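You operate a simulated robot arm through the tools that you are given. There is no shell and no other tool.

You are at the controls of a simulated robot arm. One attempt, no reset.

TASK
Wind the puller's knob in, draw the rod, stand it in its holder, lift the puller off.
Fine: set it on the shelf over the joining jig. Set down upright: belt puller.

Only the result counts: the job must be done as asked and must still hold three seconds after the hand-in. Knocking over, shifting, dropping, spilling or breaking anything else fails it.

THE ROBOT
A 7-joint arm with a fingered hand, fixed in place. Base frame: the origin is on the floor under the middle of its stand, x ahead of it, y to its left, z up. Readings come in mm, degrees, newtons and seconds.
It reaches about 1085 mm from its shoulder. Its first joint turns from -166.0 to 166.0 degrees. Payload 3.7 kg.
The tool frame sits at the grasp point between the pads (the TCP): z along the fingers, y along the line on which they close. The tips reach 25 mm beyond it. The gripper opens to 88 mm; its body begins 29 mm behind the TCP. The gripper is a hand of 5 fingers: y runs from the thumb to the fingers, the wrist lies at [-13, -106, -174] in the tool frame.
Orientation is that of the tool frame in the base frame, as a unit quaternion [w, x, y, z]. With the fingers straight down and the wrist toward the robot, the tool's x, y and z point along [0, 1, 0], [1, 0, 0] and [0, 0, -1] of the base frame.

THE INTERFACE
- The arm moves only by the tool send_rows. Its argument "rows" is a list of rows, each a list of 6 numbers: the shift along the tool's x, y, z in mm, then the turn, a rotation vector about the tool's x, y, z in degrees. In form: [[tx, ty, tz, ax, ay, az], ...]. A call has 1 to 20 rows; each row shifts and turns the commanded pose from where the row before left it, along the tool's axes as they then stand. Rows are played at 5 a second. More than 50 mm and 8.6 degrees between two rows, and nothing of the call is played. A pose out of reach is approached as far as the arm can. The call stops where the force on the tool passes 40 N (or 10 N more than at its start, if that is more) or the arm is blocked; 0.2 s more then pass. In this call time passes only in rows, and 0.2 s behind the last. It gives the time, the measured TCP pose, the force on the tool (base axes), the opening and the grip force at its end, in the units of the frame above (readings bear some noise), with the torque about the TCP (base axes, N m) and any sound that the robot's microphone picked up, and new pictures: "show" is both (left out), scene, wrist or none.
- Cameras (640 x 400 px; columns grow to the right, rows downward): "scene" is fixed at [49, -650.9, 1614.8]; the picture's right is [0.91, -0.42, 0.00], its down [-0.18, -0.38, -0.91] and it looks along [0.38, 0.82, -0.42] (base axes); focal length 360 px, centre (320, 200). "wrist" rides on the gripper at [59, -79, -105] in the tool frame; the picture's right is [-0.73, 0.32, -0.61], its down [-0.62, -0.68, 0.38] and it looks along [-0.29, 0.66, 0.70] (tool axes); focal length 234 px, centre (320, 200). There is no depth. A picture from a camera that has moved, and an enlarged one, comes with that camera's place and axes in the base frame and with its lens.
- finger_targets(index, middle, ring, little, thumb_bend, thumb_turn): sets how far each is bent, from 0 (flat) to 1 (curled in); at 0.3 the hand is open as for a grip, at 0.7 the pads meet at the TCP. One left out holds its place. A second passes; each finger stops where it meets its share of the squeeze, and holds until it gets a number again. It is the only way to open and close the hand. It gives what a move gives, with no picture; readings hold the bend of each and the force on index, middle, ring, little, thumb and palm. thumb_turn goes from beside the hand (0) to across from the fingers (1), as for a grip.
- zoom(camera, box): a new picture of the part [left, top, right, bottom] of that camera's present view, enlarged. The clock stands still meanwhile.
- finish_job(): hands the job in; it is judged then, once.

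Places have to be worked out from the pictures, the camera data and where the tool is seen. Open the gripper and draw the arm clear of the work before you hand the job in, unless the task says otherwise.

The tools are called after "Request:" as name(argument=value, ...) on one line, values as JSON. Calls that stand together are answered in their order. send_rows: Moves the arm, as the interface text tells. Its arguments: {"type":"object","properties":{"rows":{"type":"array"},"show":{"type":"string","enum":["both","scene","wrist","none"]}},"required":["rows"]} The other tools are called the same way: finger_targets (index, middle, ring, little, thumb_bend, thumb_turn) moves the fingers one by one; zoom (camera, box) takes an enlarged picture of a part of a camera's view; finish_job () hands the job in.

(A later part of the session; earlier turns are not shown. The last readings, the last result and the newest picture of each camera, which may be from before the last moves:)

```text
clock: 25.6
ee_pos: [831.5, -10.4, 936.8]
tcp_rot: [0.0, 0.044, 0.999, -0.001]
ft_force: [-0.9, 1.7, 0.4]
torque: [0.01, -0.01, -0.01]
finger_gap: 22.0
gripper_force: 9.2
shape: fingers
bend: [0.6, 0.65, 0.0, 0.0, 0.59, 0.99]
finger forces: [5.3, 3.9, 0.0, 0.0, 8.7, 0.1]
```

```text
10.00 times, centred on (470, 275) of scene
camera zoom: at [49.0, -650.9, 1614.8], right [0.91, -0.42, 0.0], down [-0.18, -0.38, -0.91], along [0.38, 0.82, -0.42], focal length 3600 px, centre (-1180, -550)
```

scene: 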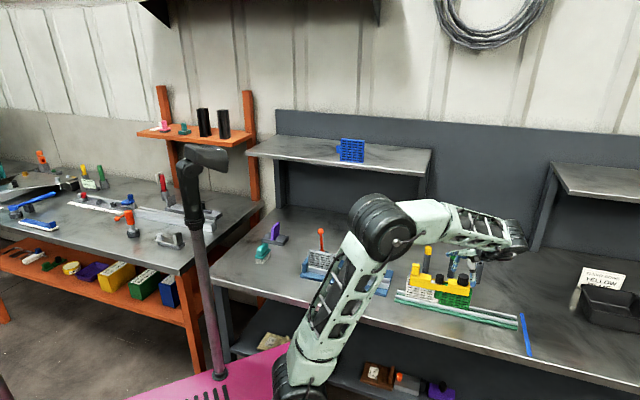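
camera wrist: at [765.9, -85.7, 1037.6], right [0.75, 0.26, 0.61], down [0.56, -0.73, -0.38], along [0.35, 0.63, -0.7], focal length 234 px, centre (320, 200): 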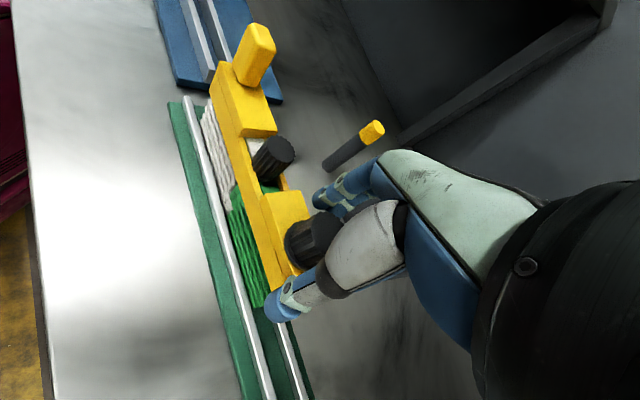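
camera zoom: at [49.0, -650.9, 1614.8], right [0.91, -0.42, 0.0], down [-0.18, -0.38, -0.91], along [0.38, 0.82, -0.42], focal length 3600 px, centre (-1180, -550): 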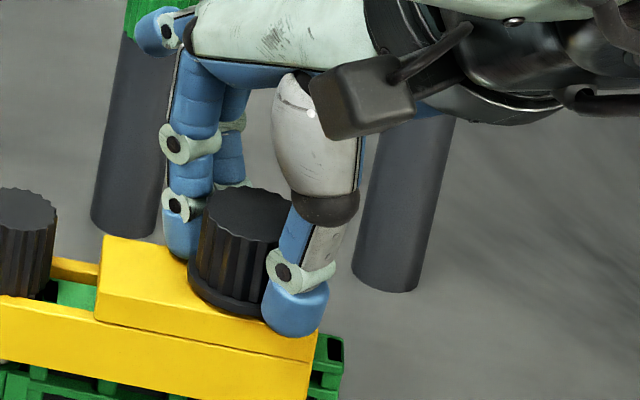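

The tripod is now balanced (5.3 + 3.9 against 8.7 N). I turn clockwise about 32° and check that the grip stays put.

Request:
send_rows(rows=[[0, 0, 0, 0, 0, 6], [0, 0, 0, 0, 0, 6], [0, 0, 0, 0, 0, 6], [0, 0, 0, 0, 0, 6], [0, 0, 0, 0, 0, 6]], show="none")

Request:
zoom(camera="wrist", box=[220, 140, 420, 320])

Request:
zoom(camera="scene", box=[440, 255, 500, 295])

```text
clock: 26.8
ee_pos: [831.9, -11.7, 936.5]
tcp_rot: [0.0, 0.302, 0.953, 0.0]
ft_force: [0.2, 1.0, -0.5]
torque: [0.02, -0.02, 0.04]
finger_gap: 22.2
gripper_force: 8.5
shape: fingers
bend: [0.61, 0.65, 0.0, 0.0, 0.59, 1.0]
finger forces: [5.1, 4.2, 0.1, 0.1, 9.0, 0.1]
```

```text
2.22 times, centred on (320, 230) of wrist
camera zoom: at [737.9, -43.0, 1041.6], right [0.78, -0.15, 0.61], down [0.12, -0.92, -0.38], along [0.61, 0.37, -0.7], focal length 520 px, centre (320, 133)
```

zoom: 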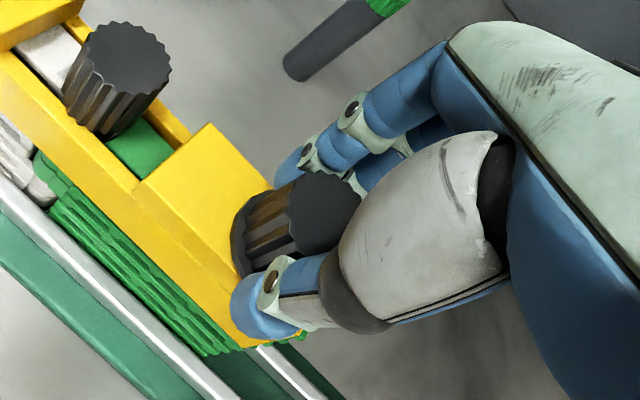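

```text
10.00 times, centred on (470, 275) of scene
camera zoom: at [49.0, -650.9, 1614.8], right [0.91, -0.42, 0.0], down [-0.18, -0.38, -0.91], along [0.38, 0.82, -0.42], focal length 3600 px, centre (-1180, -550)
```

zoom: 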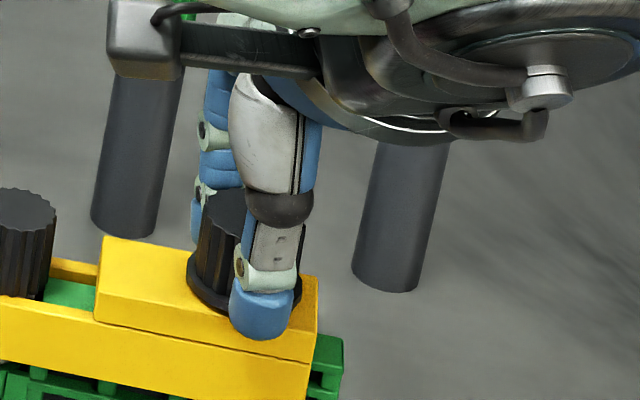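

The grip is stable and the knob turns with the hand. I continue the clockwise stroke.

Request:
send_rows(rows=[[0, 0, 0, 0, 0, 7], [0, 0, 0, 0, 0, 7], [0, 0, 0, 0, 0, 7], [0, 0, 0, 0, 0, 7], [0, 0, 0, 0, 0, 7], [0, 0, 0, 0, 0, 7], [0, 0, 0, 0, 0, 7], [0, 0, 0, 0, 0, 7], [0, 0, 0, 0, 0, 7], [0, 0, 0, 0, 0, 7]], show="scene")

Request:
zoom(camera="wrist", box=[220, 140, 420, 320])

```text
clock: 29.0
ee_pos: [830.4, -12.2, 936.9]
tcp_rot: [0.0, 0.794, 0.608, 0.001]
ft_force: [-0.7, 0.5, 8.2]
torque: [0.02, 0.13, 0.12]
finger_gap: 4.2
gripper_force: 5.7
shape: fingers
bend: [0.7, 0.67, 0.0, 0.0, 0.67, 1.0]
finger forces: [0.0, 3.4, 0.1, 0.1, 8.3, 0.0]
```

scene: 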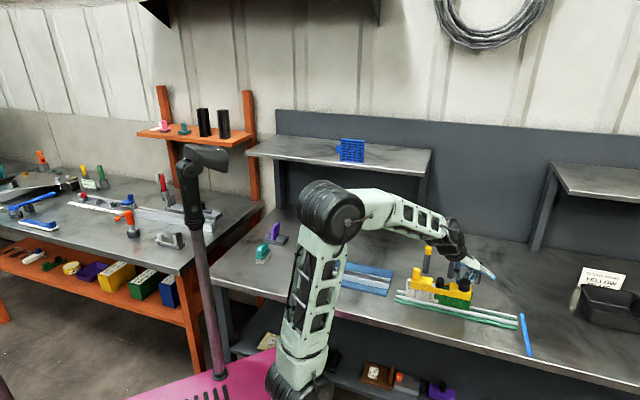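

```text
2.22 times, centred on (320, 230) of wrist
camera zoom: at [769.8, 65.0, 1042.1], right [0.12, -0.78, 0.61], down [-0.82, -0.43, -0.38], along [0.56, -0.45, -0.69], focal length 520 px, centre (320, 133)
```

zoom: 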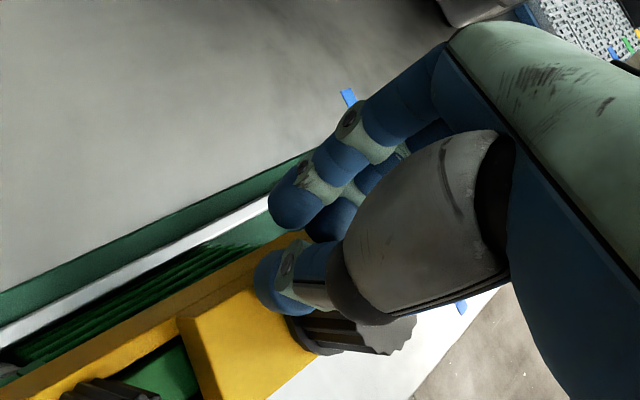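

The hand lost the knob in the last part of the stroke. I look at what happened before moving on.

Request:
zoom(camera="scene", box=[390, 235, 520, 330])

Request:
zoom(camera="wrist", box=[100, 150, 480, 400])

```text
4.21 times, centred on (455, 282) of scene
camera zoom: at [49.0, -650.9, 1614.8], right [0.91, -0.42, 0.0], down [-0.18, -0.38, -0.91], along [0.38, 0.82, -0.42], focal length 1516 px, centre (-248, -147)
```

zoom: 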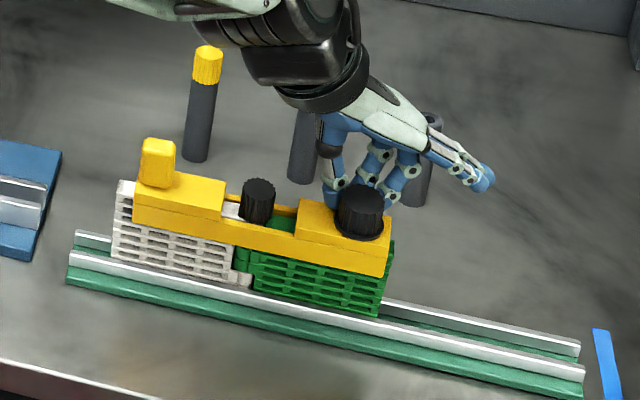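

```text
1.60 times, centred on (290, 275) of wrist
camera zoom: at [769.8, 65.0, 1042.1], right [0.12, -0.78, 0.61], down [-0.82, -0.43, -0.38], along [0.56, -0.45, -0.69], focal length 375 px, centre (368, 80)
```

zoom: 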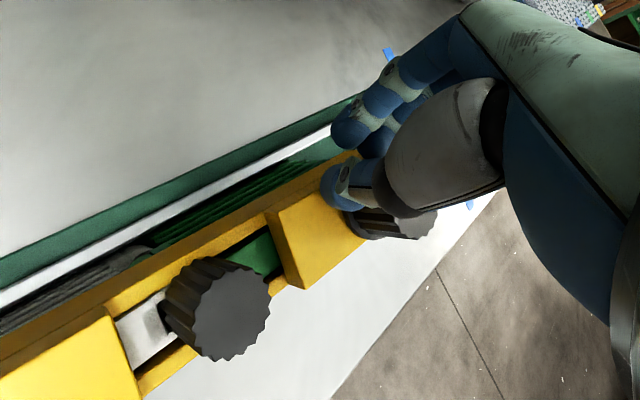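

The puller has leaned toward the front because the fingers slipped behind the knob. I open the fingers gently to let it settle back.

Request:
finger_targets(index=0.45, thumb_bend=0.45, middle=0.45, thumb_turn=0.98)

Request:
zoom(camera="scene", box=[390, 235, 520, 330])

Request:
zoom(camera="wrist", box=[100, 150, 480, 400])

```text
clock: 30.0
ee_pos: [831.2, -12.5, 936.4]
tcp_rot: [-0.001, 0.794, 0.608, -0.001]
ft_force: [0.5, -0.2, 0.3]
torque: [-0.02, -0.02, 0.0]
finger_gap: 52.7
gripper_force: 0.1
shape: fingers
bend: [0.45, 0.45, 0.0, 0.0, 0.45, 0.97]
finger forces: [0.0, 0.1, 0.0, 0.0, 0.1, 0.0]
```

```text
4.21 times, centred on (455, 282) of scene
camera zoom: at [49.0, -650.9, 1614.8], right [0.91, -0.42, 0.0], down [-0.18, -0.38, -0.91], along [0.38, 0.82, -0.42], focal length 1516 px, centre (-248, -147)
```

zoom: 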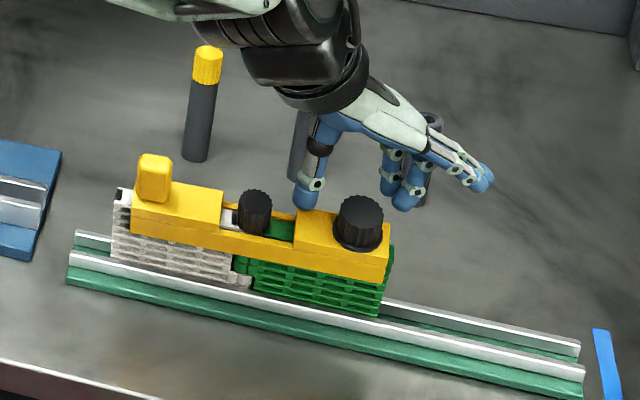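

```text
1.60 times, centred on (290, 275) of wrist
camera zoom: at [770.0, 65.3, 1041.6], right [0.12, -0.78, 0.61], down [-0.82, -0.43, -0.38], along [0.56, -0.45, -0.7], focal length 375 px, centre (368, 80)
```

zoom: 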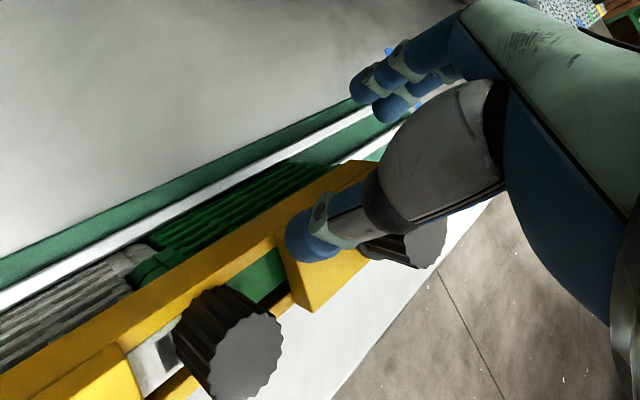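

The whole belt and puller assembly is now leaning forward in the track. I check whether it is at rest.

Request:
send_rows(rows=[[0, 0, 0, 0, 0, 0]], show="none")

Request:
zoom(camera="scene", box=[400, 250, 490, 310])

```text
clock: 30.4
ee_pos: [830.8, -10.8, 936.6]
tcp_rot: [-0.001, 0.794, 0.609, 0.0]
ft_force: [0.3, -0.3, 0.3]
torque: [-0.01, -0.04, -0.01]
finger_gap: 52.9
gripper_force: 0.0
shape: fingers
bend: [0.45, 0.45, 0.0, 0.0, 0.45, 0.97]
finger forces: [0.1, 0.0, 0.1, 0.0, 0.1, 0.0]
```

```text
6.67 times, centred on (445, 280) of scene
camera zoom: at [49.0, -650.9, 1614.8], right [0.91, -0.42, 0.0], down [-0.18, -0.38, -0.91], along [0.38, 0.82, -0.42], focal length 2400 px, centre (-513, -333)
```

zoom: 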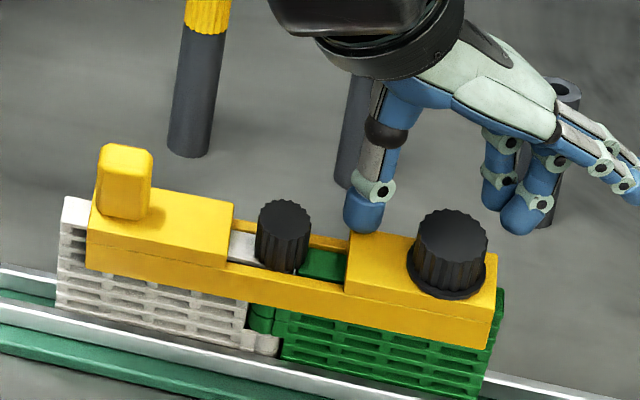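

It seems to be rocking back. I wait a bit more.

Request:
send_rows(rows=[[0, 0, 0, 0, 0, 0], [0, 0, 0, 0, 0, 0], [0, 0, 0, 0, 0, 0]], show="none")

Request:
zoom(camera="scene", box=[400, 250, 490, 310])

```text
clock: 31.2
ee_pos: [831.4, -11.6, 936.2]
tcp_rot: [0.0, 0.793, 0.609, 0.001]
ft_force: [0.2, 0.5, 0.5]
torque: [-0.02, 0.0, 0.0]
finger_gap: 52.9
gripper_force: 0.0
shape: fingers
bend: [0.45, 0.45, 0.0, 0.0, 0.45, 0.97]
finger forces: [0.0, 0.0, 0.0, 0.0, 0.0, 0.1]
```

```text
6.67 times, centred on (445, 280) of scene
camera zoom: at [49.0, -650.9, 1614.8], right [0.91, -0.42, 0.0], down [-0.18, -0.38, -0.91], along [0.38, 0.82, -0.42], focal length 2400 px, centre (-513, -333)
```

zoom: 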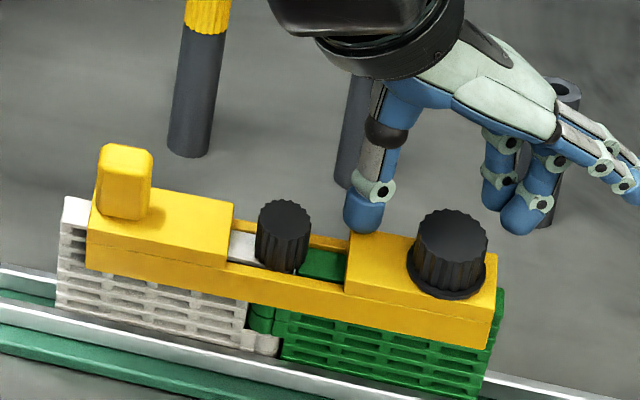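

It rests leaning about 16° toward the front rail. I'll raise the hand clear and turn it so the closing line crosses the bar, so that squeezing from both sides stands the puller up again.

Request:
send_rows(rows=[[0, 0, -20, 0, 0, 0], [0, 0, -30, 0, 0, 0], [0, 0, -40, 0, 0, 0], [0, 0, 0, 0, 0, -7.5], [0, 0, 0, 0, 0, -7.5], [0, 0, 0, 0, 0, -7.5], [0, 0, 0, 0, 0, -7.5], [0, 0, 0, 0, 0, -7.5], [0, 0, 0, 0, 0, -7.5], [0, 0, 0, 0, 0, -7.5], [0, 0, 0, 0, 0, -7.5]])

Request:
zoom(camera="wrist", box=[140, 190, 350, 340])

```text
clock: 33.6
ee_pos: [832.1, -11.6, 1025.7]
tcp_rot: [0.0, 0.382, 0.924, 0.0]
ft_force: [0.3, -0.7, -0.1]
torque: [0.04, 0.0, 0.01]
finger_gap: 52.8
gripper_force: 0.0
shape: fingers
bend: [0.45, 0.45, 0.0, 0.0, 0.45, 0.97]
finger forces: [0.1, 0.0, 0.0, 0.0, 0.0, 0.0]
camera wrist: at [733.8, -26.0, 1131.3], right [0.74, -0.28, 0.61], down [-0.04, -0.92, -0.38], along [0.67, 0.26, -0.7], focal length 234 px, centre (320, 200)
```

scene: 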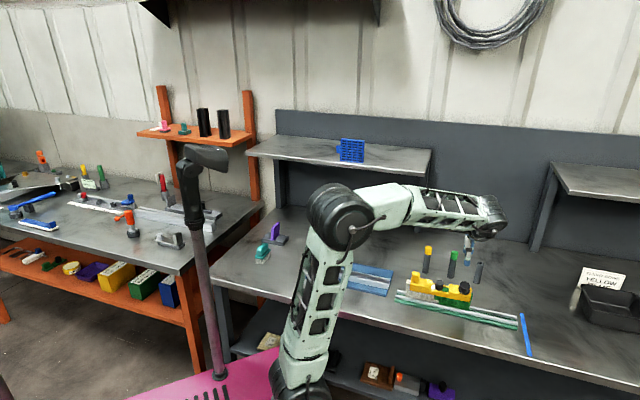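
wrist: 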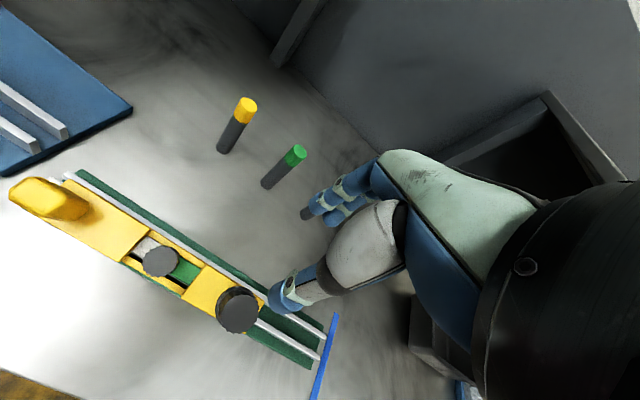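

```text
2.67 times, centred on (245, 265) of wrist
camera zoom: at [733.8, -26.0, 1131.3], right [0.74, -0.28, 0.61], down [-0.04, -0.92, -0.38], along [0.67, 0.26, -0.7], focal length 624 px, centre (520, 27)
```

zoom: 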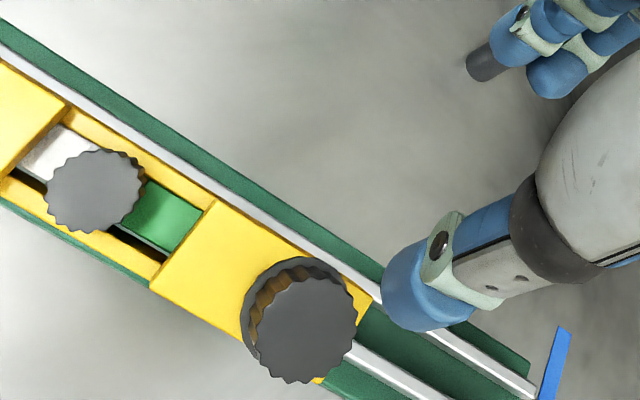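

The knob top is now at (806,−42,933), leaning about 18°. I'll lower the open hand straddling it with the thumb in front, then move back to the upright plane so the thumb stands it up.

Request:
finger_targets(index=0.3, thumb_bend=0.3, middle=0.3)

Request:
send_rows(rows=[[-1.85, -10, 0, 0, 0, 0], [-1.85, -10, 0, 0, 0, 0], [0, 0, 30, 0, 0, 0], [0, 0, 30, 0, 0, 0]])

Request:
zoom(camera="wrist", box=[200, 140, 420, 340])

Request:
zoom(camera="scene", box=[400, 235, 510, 310])

```text
clock: 34.6
ee_pos: [832.5, -10.8, 1026.2]
tcp_rot: [0.0, 0.383, 0.924, -0.001]
ft_force: [-0.3, -1.2, 0.0]
torque: [-0.01, -0.01, 0.02]
finger_gap: 84.4
gripper_force: 0.0
shape: fingers
bend: [0.3, 0.3, 0.0, 0.0, 0.3, 0.96]
finger forces: [0.1, 0.1, 0.0, 0.0, 0.0, 0.1]
```

```text
clock: 35.6
ee_pos: [820.1, -28.4, 966.7]
tcp_rot: [0.0, 0.383, 0.924, 0.0]
ft_force: [-1.4, 0.2, -0.3]
torque: [-0.02, 0.03, -0.06]
finger_gap: 84.7
gripper_force: 0.0
shape: fingers
bend: [0.3, 0.3, 0.0, 0.0, 0.3, 0.96]
finger forces: [0.0, 0.0, 0.0, 0.1, 0.0, 0.1]
camera wrist: at [722.1, -43.1, 1070.8], right [0.74, -0.29, 0.61], down [-0.04, -0.92, -0.38], along [0.67, 0.26, -0.7], focal length 234 px, centre (320, 200)
```

scene: 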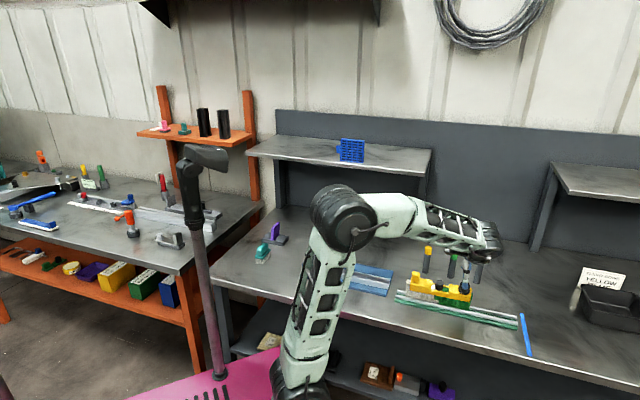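
wrist: 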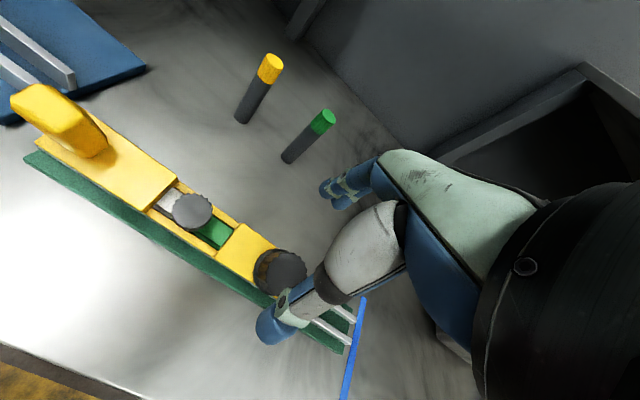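

```text
2.00 times, centred on (310, 240) of wrist
camera zoom: at [722.1, -43.1, 1070.8], right [0.74, -0.29, 0.61], down [-0.04, -0.92, -0.38], along [0.67, 0.26, -0.7], focal length 468 px, centre (340, 120)
```

zoom: 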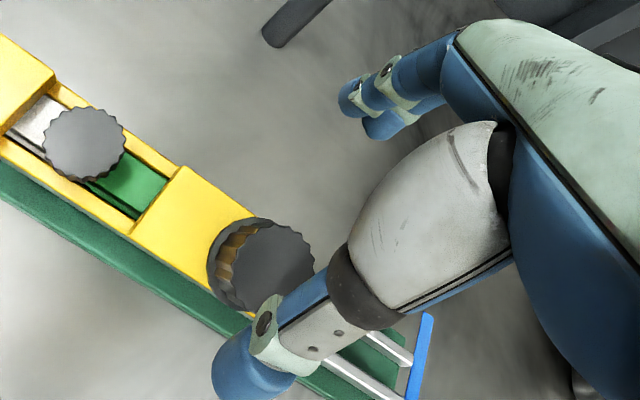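

```text
5.33 times, centred on (455, 272) of scene
camera zoom: at [49.0, -650.9, 1614.8], right [0.91, -0.42, 0.0], down [-0.18, -0.38, -0.91], along [0.38, 0.82, -0.42], focal length 1920 px, centre (-400, -187)
```

zoom: 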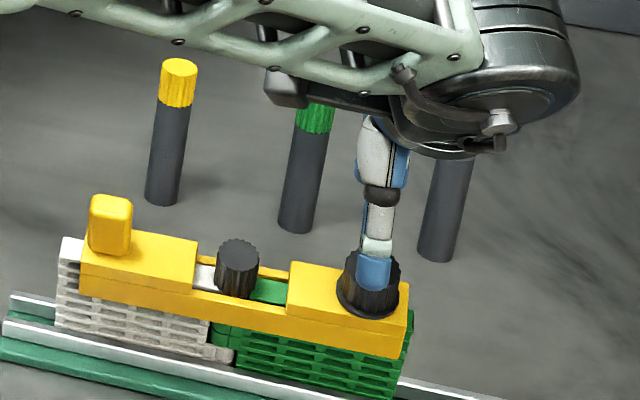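

The thumb tip (n≈509) will pass in front of the knob. I descend to z≈933, then move back toward the upright plane in small steps.

Request:
send_rows(rows=[[0, 0, 12, 0, 0, 0], [0, 0, 12, 0, 0, 0], [0, 0, 9, 0, 0, 0], [0, 4, 0, 0, 0, 0], [0, 4, 0, 0, 0, 0], [0, 4, 0, 0, 0, 0], [0, 4, 0, 0, 0, 0], [0, 4, 0, 0, 0, 0]], show="wrist")

Request:
zoom(camera="scene", box=[400, 235, 510, 310])

```text
clock: 37.4
ee_pos: [834.5, -15.1, 933.3]
tcp_rot: [0.0, 0.383, 0.924, 0.0]
ft_force: [-1.7, -0.4, 3.3]
torque: [-0.1, 0.15, 0.0]
finger_gap: 87.7
gripper_force: 1.7
shape: fingers
bend: [0.3, 0.3, 0.0, 0.0, 0.27, 0.95]
finger forces: [0.0, 0.1, 0.0, 0.0, 3.5, 0.0]
camera wrist: at [736.4, -28.7, 1038.5], right [0.74, -0.29, 0.61], down [-0.04, -0.92, -0.38], along [0.67, 0.26, -0.7], focal length 234 px, centre (320, 200)
```

wrist: 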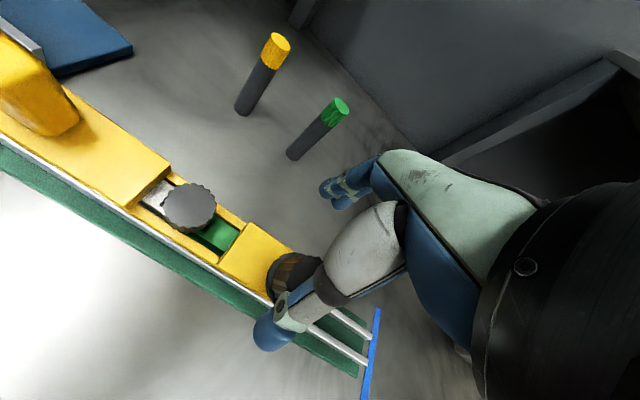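

```text
5.33 times, centred on (455, 272) of scene
camera zoom: at [49.0, -650.9, 1614.8], right [0.91, -0.42, 0.0], down [-0.18, -0.38, -0.91], along [0.38, 0.82, -0.42], focal length 1920 px, centre (-400, -187)
```

zoom: 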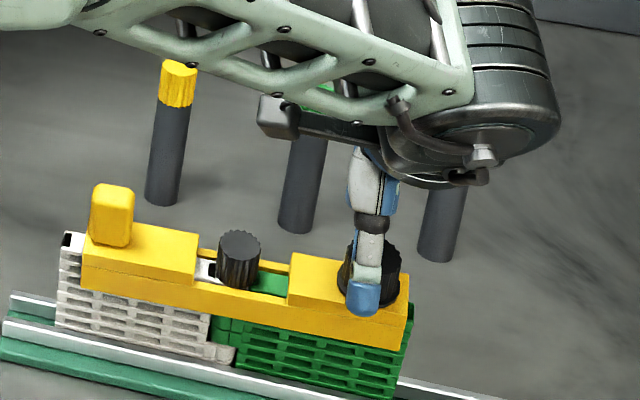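

The thumb is pushing it upright, at 3.5 N. I now close all three fingers symmetrically to bring the knob to the centre plane.

Request:
finger_targets(index=0.45, thumb_bend=0.45, middle=0.45)

Request:
zoom(camera="scene", box=[400, 235, 510, 310])

Request:
zoom(camera="wrist", box=[200, 140, 420, 340])

```text
clock: 38.4
ee_pos: [833.3, -13.2, 933.4]
tcp_rot: [0.0, 0.383, 0.924, 0.0]
ft_force: [0.1, 0.2, -1.0]
torque: [0.0, -0.02, 0.01]
finger_gap: 53.1
gripper_force: 0.0
shape: fingers
bend: [0.45, 0.45, 0.0, 0.0, 0.45, 0.97]
finger forces: [0.0, 0.0, 0.1, 0.1, 0.0, 0.0]
```

```text
5.33 times, centred on (455, 272) of scene
camera zoom: at [49.0, -650.9, 1614.8], right [0.91, -0.42, 0.0], down [-0.18, -0.38, -0.91], along [0.38, 0.82, -0.42], focal length 1920 px, centre (-400, -187)
```

zoom: 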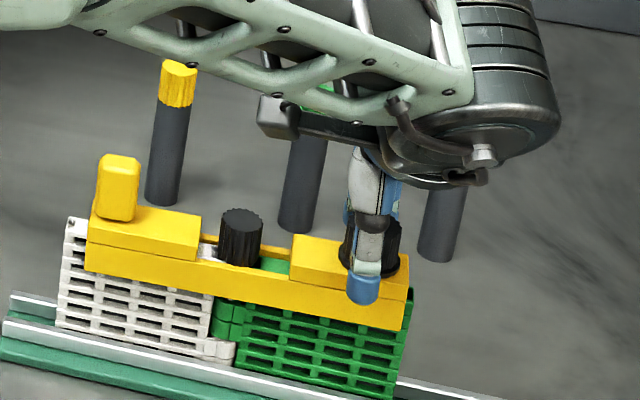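

```text
2.00 times, centred on (310, 240) of wrist
camera zoom: at [736.4, -28.6, 1038.3], right [0.74, -0.29, 0.61], down [-0.04, -0.92, -0.38], along [0.67, 0.26, -0.7], focal length 468 px, centre (340, 120)
```

zoom: 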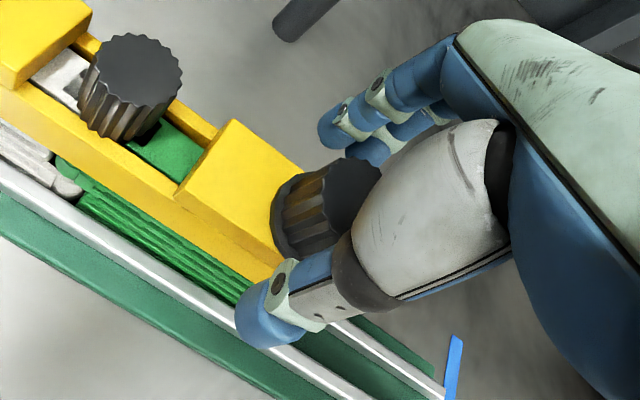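

The puller stands upright again (handle back within 1 px) and is untouched at the moment. The knob sits at tool x≈+3, between thumb and fingers. I raise 3 mm and close the tripod.

Request:
send_rows(rows=[[0, -1, -3, 0, 0, 0]], show="none")

Request:
finger_targets(index=0.7, thumb_bend=0.7, middle=0.7)

Request:
zoom(camera="scene", box=[400, 235, 510, 310])

Request:
zoom(camera="wrist", box=[200, 140, 420, 340])

```text
clock: 38.8
ee_pos: [834.2, -15.0, 936.6]
tcp_rot: [0.0, 0.382, 0.924, 0.0]
ft_force: [-0.7, 0.4, 0.0]
torque: [0.01, 0.03, 0.0]
finger_gap: 53.2
gripper_force: 0.0
shape: fingers
bend: [0.45, 0.45, 0.0, 0.0, 0.45, 0.97]
finger forces: [0.0, 0.0, 0.0, 0.0, 0.0, 0.1]
```

```text
clock: 39.8
ee_pos: [833.7, -14.6, 936.3]
tcp_rot: [-0.001, 0.383, 0.924, 0.0]
ft_force: [0.1, 1.2, 2.9]
torque: [0.03, 0.0, -0.01]
finger_gap: 20.4
gripper_force: 9.5
shape: fingers
bend: [0.62, 0.63, 0.0, 0.0, 0.59, 0.99]
finger forces: [4.0, 6.2, 0.1, 0.0, 8.8, 0.1]
```

```text
5.33 times, centred on (455, 272) of scene
camera zoom: at [49.0, -650.9, 1614.8], right [0.91, -0.42, 0.0], down [-0.18, -0.38, -0.91], along [0.38, 0.82, -0.42], focal length 1920 px, centre (-400, -187)
```

zoom: 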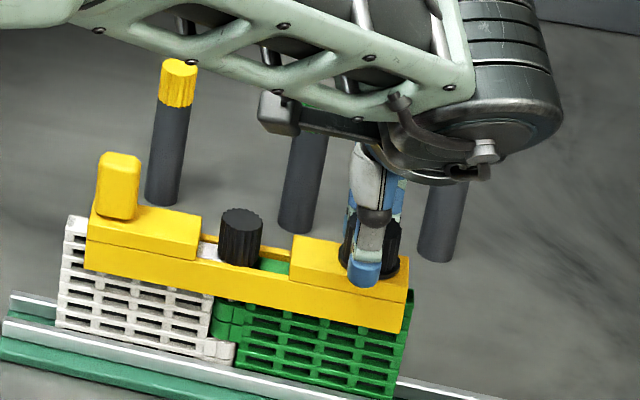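

```text
2.00 times, centred on (310, 240) of wrist
camera zoom: at [735.7, -29.3, 1041.7], right [0.74, -0.29, 0.61], down [-0.04, -0.92, -0.38], along [0.67, 0.26, -0.7], focal length 468 px, centre (340, 120)
```

zoom: 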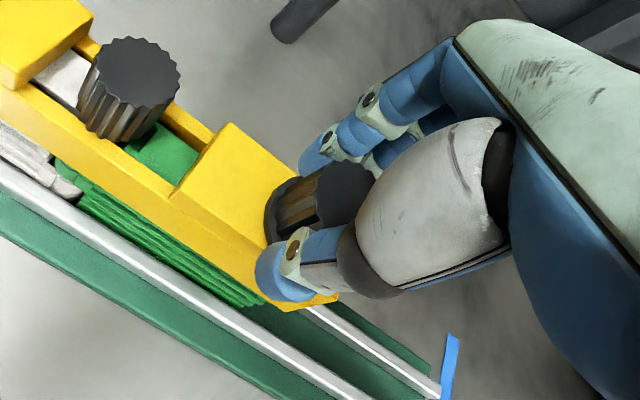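

The grip is well balanced (0.62/0.63/0.59). I turn clockwise about the knob's own axis in small batches, checking the bends each time.

Request:
send_rows(rows=[[0.02, -0.3, 0, 0, 0, 6], [0.02, -0.3, 0, 0, 0, 6], [0.02, -0.3, 0, 0, 0, 6], [0.02, -0.3, 0, 0, 0, 6]], show="none")

Request:
zoom(camera="wrist", box=[200, 140, 420, 340])

```text
clock: 40.8
ee_pos: [832.4, -15.1, 935.6]
tcp_rot: [0.001, 0.567, 0.824, 0.0]
ft_force: [0.6, 5.3, 10.2]
torque: [0.21, -0.27, 0.31]
finger_gap: 20.1
gripper_force: 15.8
shape: fingers
bend: [0.64, 0.61, 0.0, 0.0, 0.59, 1.0]
finger forces: [2.7, 18.8, 0.0, 0.0, 9.6, 0.1]
```

```text
2.00 times, centred on (310, 240) of wrist
camera zoom: at [737.1, 11.5, 1041.9], right [0.56, -0.56, 0.61], down [-0.41, -0.83, -0.38], along [0.72, -0.04, -0.7], focal length 468 px, centre (340, 120)
```

zoom: 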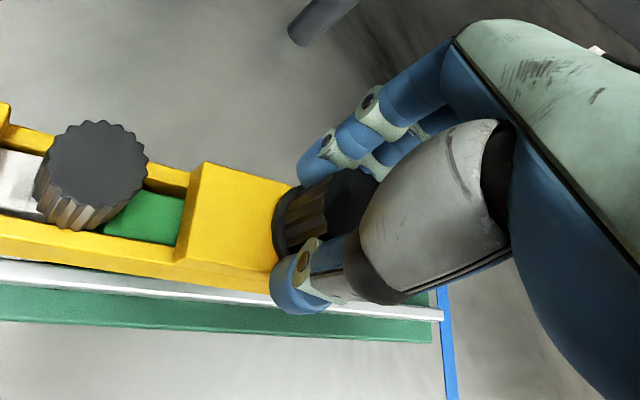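

Torque rose to 0.31 N·m and one finger to 19 N, so the knob now meets firm resistance. I compare the belt joint with the first picture to see whether the winding took effect.

Request:
zoom(camera="scene", box=[400, 260, 480, 310])

Request:
zoom(camera="wrist", box=[285, 215, 335, 275])

```text
8.00 times, centred on (440, 285) of scene
camera zoom: at [49.0, -650.9, 1614.8], right [0.91, -0.42, 0.0], down [-0.18, -0.38, -0.91], along [0.38, 0.82, -0.42], focal length 2880 px, centre (-640, -480)
```

zoom: 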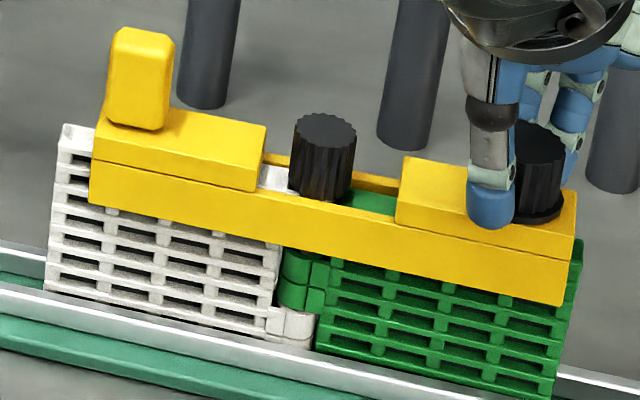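

```text
6.67 times, centred on (310, 245) of wrist
camera zoom: at [737.1, 11.5, 1041.9], right [0.56, -0.56, 0.61], down [-0.41, -0.83, -0.38], along [0.72, -0.04, -0.7], focal length 1561 px, centre (387, -100)
```

zoom: 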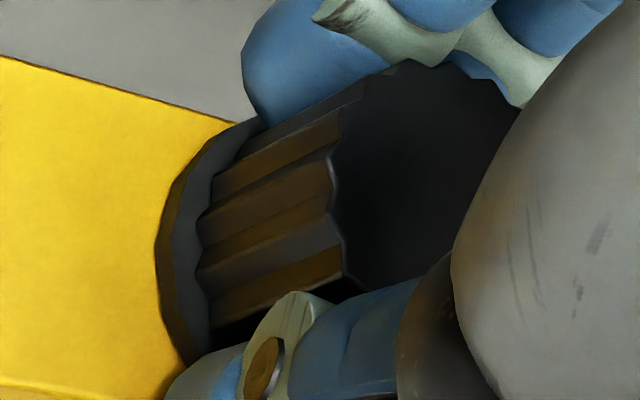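

The middle fingertip is likely bearing on the knob's flange (10 N upward). I release, raise 5 mm, return to 45° and re-grip higher on the knob.

Request:
finger_targets(index=0.45, thumb_bend=0.45, middle=0.45, thumb_turn=0.98)

Request:
zoom(camera="scene", box=[400, 260, 480, 310])

Request:
zoom(camera="wrist", box=[200, 140, 420, 340])

```text
clock: 41.8
ee_pos: [832.7, -15.6, 935.8]
tcp_rot: [0.0, 0.566, 0.824, 0.001]
ft_force: [-0.5, -0.2, -0.2]
torque: [-0.01, 0.01, -0.01]
finger_gap: 52.4
gripper_force: 0.1
shape: fingers
bend: [0.45, 0.45, 0.0, 0.0, 0.45, 0.97]
finger forces: [0.0, 0.0, 0.0, 0.0, 0.0, 0.0]
```

```text
8.00 times, centred on (440, 285) of scene
camera zoom: at [49.0, -650.9, 1614.8], right [0.91, -0.42, 0.0], down [-0.18, -0.38, -0.91], along [0.38, 0.82, -0.42], focal length 2880 px, centre (-640, -480)
```

zoom: 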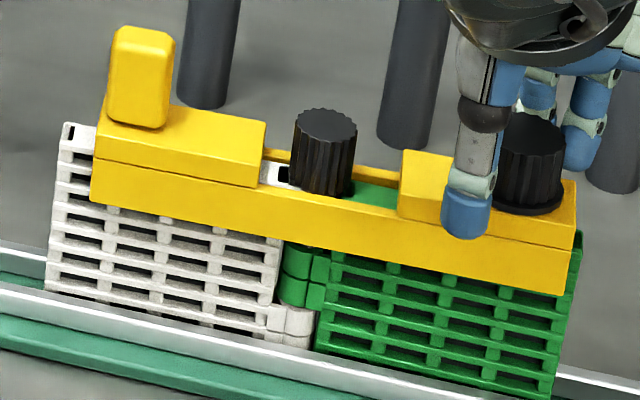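

```text
2.00 times, centred on (310, 240) of wrist
camera zoom: at [737.4, 10.8, 1041.4], right [0.56, -0.56, 0.61], down [-0.41, -0.83, -0.38], along [0.72, -0.04, -0.7], focal length 468 px, centre (340, 120)
```

zoom: 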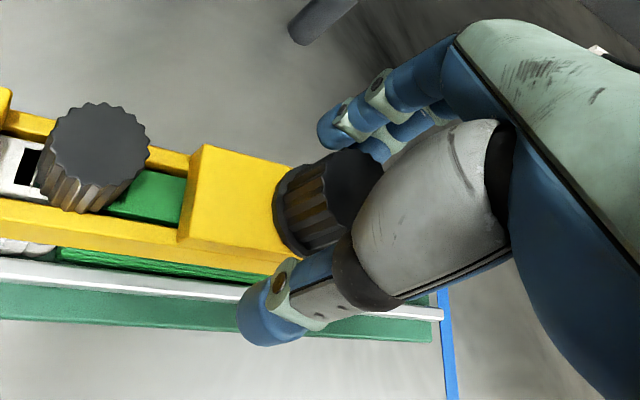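

It stays upright after the release, and the puller now sits loose, about 5 mm along the belt. I re-centre on the knob (834,−13), raise 5 mm and turn back to 45° for another grip.

Request:
send_rows(rows=[[-1.3, 2.9, -5, 0, 0, 0], [0, 0, 0, 0, 0, -8], [0, 0, 0, 0, 0, -8], [0, 0, 0, 0, 0, -8]], show="none")

Request:
zoom(camera="wrist", box=[200, 140, 420, 340])

Request:
finger_targets(index=0.7, thumb_bend=0.7, middle=0.7)

Request:
zoom(camera="wrist", box=[200, 140, 420, 340])

Request:
zoom(camera="scene", box=[400, 260, 480, 310])

```text
clock: 42.8
ee_pos: [834.8, -16.4, 941.2]
tcp_rot: [0.0, 0.382, 0.924, 0.0]
ft_force: [-0.6, -0.1, -0.2]
torque: [0.01, -0.04, 0.04]
finger_gap: 52.1
gripper_force: 0.1
shape: fingers
bend: [0.45, 0.45, 0.0, 0.0, 0.45, 0.97]
finger forces: [0.1, 0.1, 0.1, 0.0, 0.0, 0.0]
```

```text
2.00 times, centred on (310, 240) of wrist
camera zoom: at [738.0, -30.4, 1046.4], right [0.74, -0.28, 0.61], down [-0.04, -0.92, -0.38], along [0.67, 0.26, -0.7], focal length 468 px, centre (340, 120)
```

zoom: 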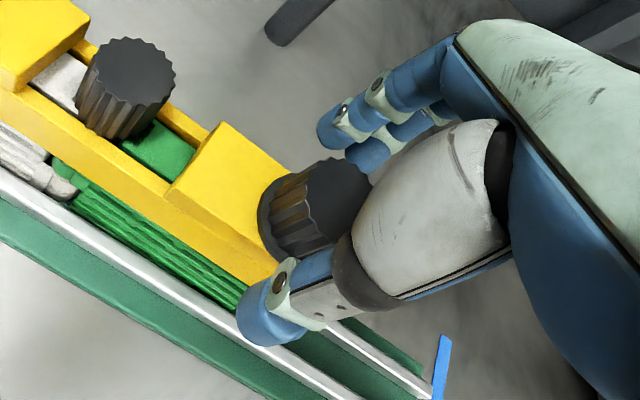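

```text
clock: 43.8
ee_pos: [836.8, -17.3, 941.3]
tcp_rot: [0.001, 0.382, 0.924, 0.0]
ft_force: [-1.2, 0.9, -0.6]
torque: [0.01, 0.02, 0.04]
finger_gap: 21.6
gripper_force: 9.1
shape: fingers
bend: [0.61, 0.64, 0.0, 0.0, 0.59, 0.99]
finger forces: [4.8, 4.3, 0.1, 0.1, 8.8, 0.0]
```

```text
2.00 times, centred on (310, 240) of wrist
camera zoom: at [738.1, -30.4, 1046.5], right [0.74, -0.29, 0.61], down [-0.04, -0.92, -0.38], along [0.67, 0.26, -0.7], focal length 468 px, centre (340, 120)
```

zoom: 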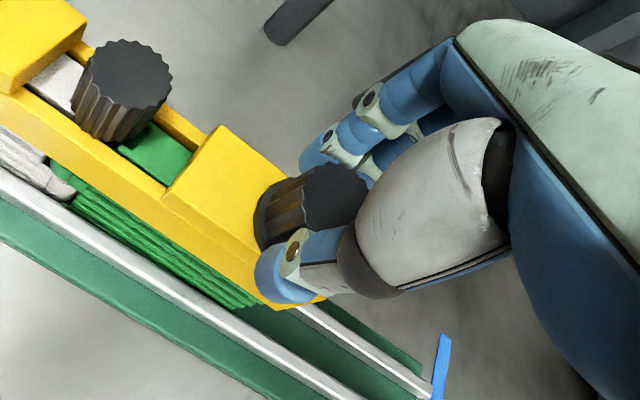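

```text
8.00 times, centred on (440, 285) of scene
camera zoom: at [49.0, -650.9, 1614.8], right [0.91, -0.42, 0.0], down [-0.18, -0.38, -0.91], along [0.38, 0.82, -0.42], focal length 2880 px, centre (-640, -480)
```

zoom: 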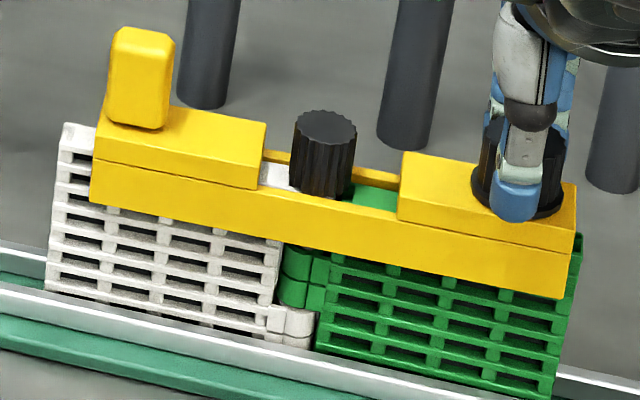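

Clean grip with no vertical load. I turn clockwise in small steps and read the torque.

Request:
send_rows(rows=[[0.02, -0.3, 0, 0, 0, 5], [0.02, -0.3, 0, 0, 0, 5], [0.02, -0.3, 0, 0, 0, 5]], show="none")

Request:
zoom(camera="wrist", box=[200, 140, 420, 340])

```text
clock: 44.6
ee_pos: [834.7, -15.9, 941.5]
tcp_rot: [0.001, 0.501, 0.865, -0.001]
ft_force: [-0.5, 0.7, 0.2]
torque: [-0.02, -0.01, 0.02]
finger_gap: 21.6
gripper_force: 8.7
shape: fingers
bend: [0.62, 0.64, 0.0, 0.0, 0.59, 0.99]
finger forces: [4.5, 4.3, 0.0, 0.0, 8.7, 0.0]
```

```text
2.00 times, centred on (310, 240) of wrist
camera zoom: at [737.1, -5.5, 1046.7], right [0.64, -0.47, 0.61], down [-0.28, -0.88, -0.38], along [0.71, 0.08, -0.7], focal length 468 px, centre (340, 120)
```

zoom: 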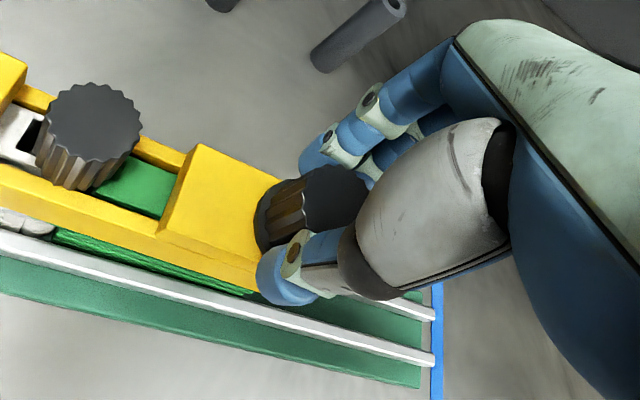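

Now the knob turns freely with the forces unchanged; the earlier resistance was the flange. I continue.

Request:
send_rows(rows=[[0.02, -0.3, 0, 0, 0, 6], [0.02, -0.3, 0, 0, 0, 6], [0.02, -0.3, 0, 0, 0, 6], [0.02, -0.3, 0, 0, 0, 6]], show="none")

Request:
zoom(camera="wrist", box=[200, 140, 420, 340])

Request:
zoom(camera="scene", box=[400, 260, 480, 310])

```text
clock: 45.6
ee_pos: [832.5, -15.6, 941.5]
tcp_rot: [0.0, 0.67, 0.742, 0.0]
ft_force: [-0.1, 1.3, 1.1]
torque: [0.01, -0.05, 0.01]
finger_gap: 21.3
gripper_force: 8.9
shape: fingers
bend: [0.62, 0.64, 0.0, 0.0, 0.59, 1.0]
finger forces: [4.5, 4.9, 0.0, 0.1, 8.3, 0.0]
```

```text
2.00 times, centred on (310, 240) of wrist
camera zoom: at [748.8, 33.0, 1046.4], right [0.4, -0.69, 0.61], down [-0.61, -0.69, -0.38], along [0.68, -0.22, -0.7], focal length 468 px, centre (340, 120)
```

zoom: 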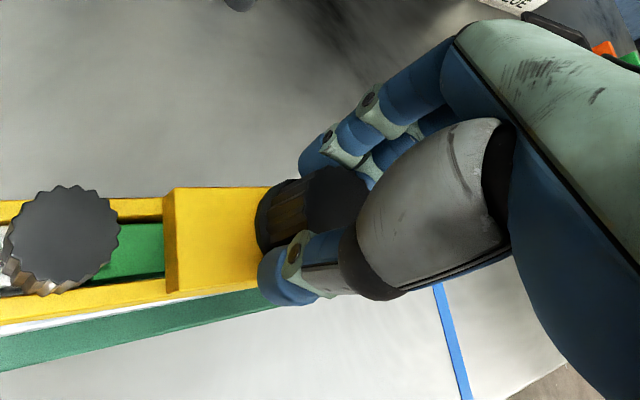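

```text
8.00 times, centred on (440, 285) of scene
camera zoom: at [49.0, -650.9, 1614.8], right [0.91, -0.42, 0.0], down [-0.18, -0.38, -0.91], along [0.38, 0.82, -0.42], focal length 2880 px, centre (-640, -480)
```

zoom: 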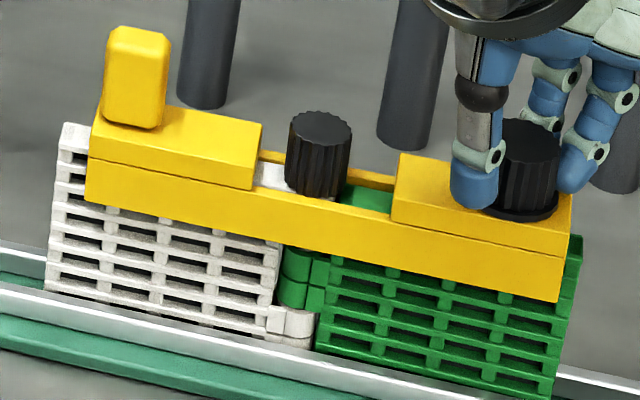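

Still turning freely. I continue the stroke.

Request:
send_rows(rows=[[0.02, -0.3, 0, 0, 0, 6], [0.02, -0.3, 0, 0, 0, 6], [0.02, -0.3, 0, 0, 0, 6], [0.02, -0.3, 0, 0, 0, 6]], show="none")

Request:
zoom(camera="wrist", box=[200, 140, 420, 340])

Request:
zoom(camera="scene", box=[400, 260, 480, 310])

```text
clock: 46.6
ee_pos: [833.1, -15.4, 942.1]
tcp_rot: [0.0, 0.81, 0.587, -0.001]
ft_force: [0.1, 0.4, 0.9]
torque: [0.02, 0.0, 0.01]
finger_gap: 21.4
gripper_force: 9.2
shape: fingers
bend: [0.62, 0.64, 0.0, 0.0, 0.59, 1.0]
finger forces: [4.5, 4.7, 0.0, 0.1, 8.4, 0.0]
```

```text
2.00 times, centred on (310, 240) of wrist
camera zoom: at [775.5, 63.3, 1046.5], right [0.08, -0.79, 0.61], down [-0.84, -0.38, -0.38], along [0.53, -0.48, -0.7], focal length 468 px, centre (340, 120)
```

zoom: 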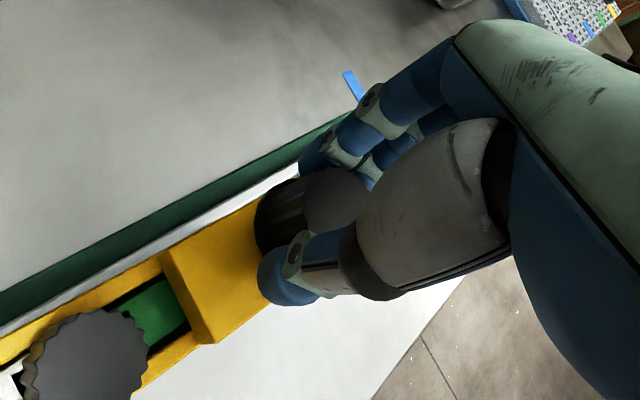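

```text
8.00 times, centred on (440, 285) of scene
camera zoom: at [49.0, -650.9, 1614.8], right [0.91, -0.42, 0.0], down [-0.18, -0.38, -0.91], along [0.38, 0.82, -0.42], focal length 2880 px, centre (-640, -480)
```

zoom: 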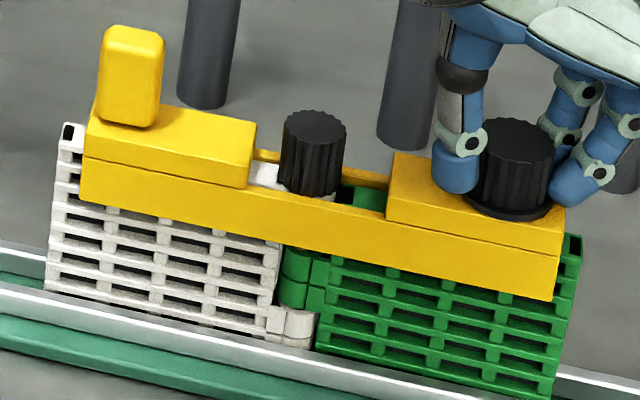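

Stable again (0.62/0.64/0.59). I keep turning toward the end of the stroke.

Request:
send_rows(rows=[[0.02, -0.3, 0, 0, 0, 6], [0.02, -0.3, 0, 0, 0, 6], [0.02, -0.3, 0, 0, 0, 6], [0.02, -0.3, 0, 0, 0, 6], [0.02, -0.3, 0, 0, 0, 6]], show="none")

Request:
zoom(camera="scene", box=[400, 260, 480, 310])

```text
clock: 47.8
ee_pos: [832.7, -16.6, 941.5]
tcp_rot: [0.0, 0.934, 0.356, 0.0]
ft_force: [-0.5, -0.8, -0.1]
torque: [-0.05, -0.01, 0.01]
finger_gap: 21.2
gripper_force: 8.9
shape: fingers
bend: [0.62, 0.64, 0.0, 0.0, 0.59, 1.0]
finger forces: [4.6, 4.4, 0.1, 0.0, 8.5, 0.1]
```

```text
8.00 times, centred on (440, 285) of scene
camera zoom: at [49.0, -650.9, 1614.8], right [0.91, -0.42, 0.0], down [-0.18, -0.38, -0.91], along [0.38, 0.82, -0.42], focal length 2880 px, centre (-640, -480)
```

zoom: 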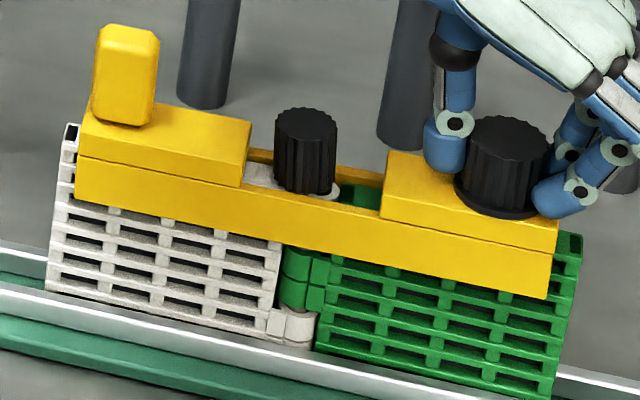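

Over 90° turned in this grip with no resistance. I continue to the end of the stroke.

Request:
send_rows(rows=[[0.02, -0.3, 0, 0, 0, 6], [0.02, -0.3, 0, 0, 0, 6], [0.02, -0.3, 0, 0, 0, 6], [0.02, -0.3, 0, 0, 0, 6], [0.02, -0.3, 0, 0, 0, 6], [0.02, -0.3, 0, 0, 0, 6]], show="none")

Request:
zoom(camera="scene", box=[400, 260, 480, 310])

Request:
zoom(camera="wrist", box=[200, 140, 420, 340])

```text
clock: 49.2
ee_pos: [830.1, -14.7, 941.8]
tcp_rot: [0.0, 0.999, 0.051, 0.0]
ft_force: [-0.4, 0.0, 0.4]
torque: [-0.03, -0.01, 0.03]
finger_gap: 21.5
gripper_force: 8.9
shape: fingers
bend: [0.62, 0.64, 0.0, 0.0, 0.59, 1.0]
finger forces: [4.7, 4.5, 0.0, 0.0, 8.4, 0.0]
```

```text
8.00 times, centred on (440, 285) of scene
camera zoom: at [49.0, -650.9, 1614.8], right [0.91, -0.42, 0.0], down [-0.18, -0.38, -0.91], along [0.38, 0.82, -0.42], focal length 2880 px, centre (-640, -480)
```

zoom: 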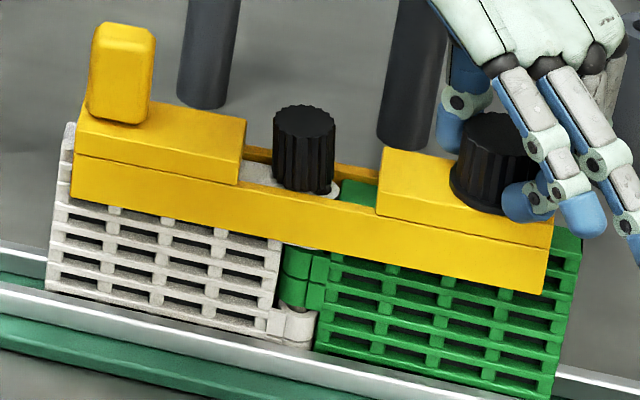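

```text
2.00 times, centred on (310, 240) of wrist
camera zoom: at [880.7, 69.6, 1046.3], right [-0.69, -0.4, 0.61], down [-0.69, 0.61, -0.38], along [-0.22, -0.68, -0.7], focal length 468 px, centre (340, 120)
```

zoom: 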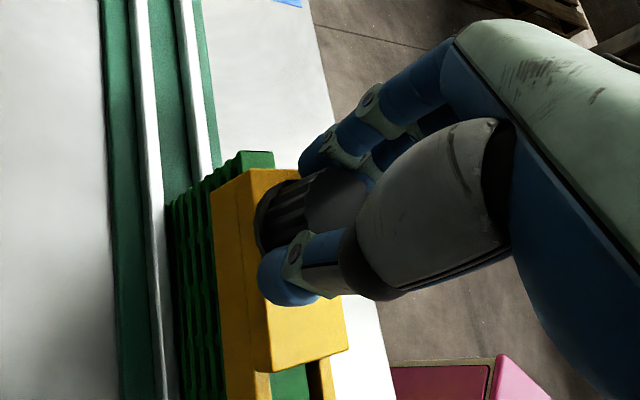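

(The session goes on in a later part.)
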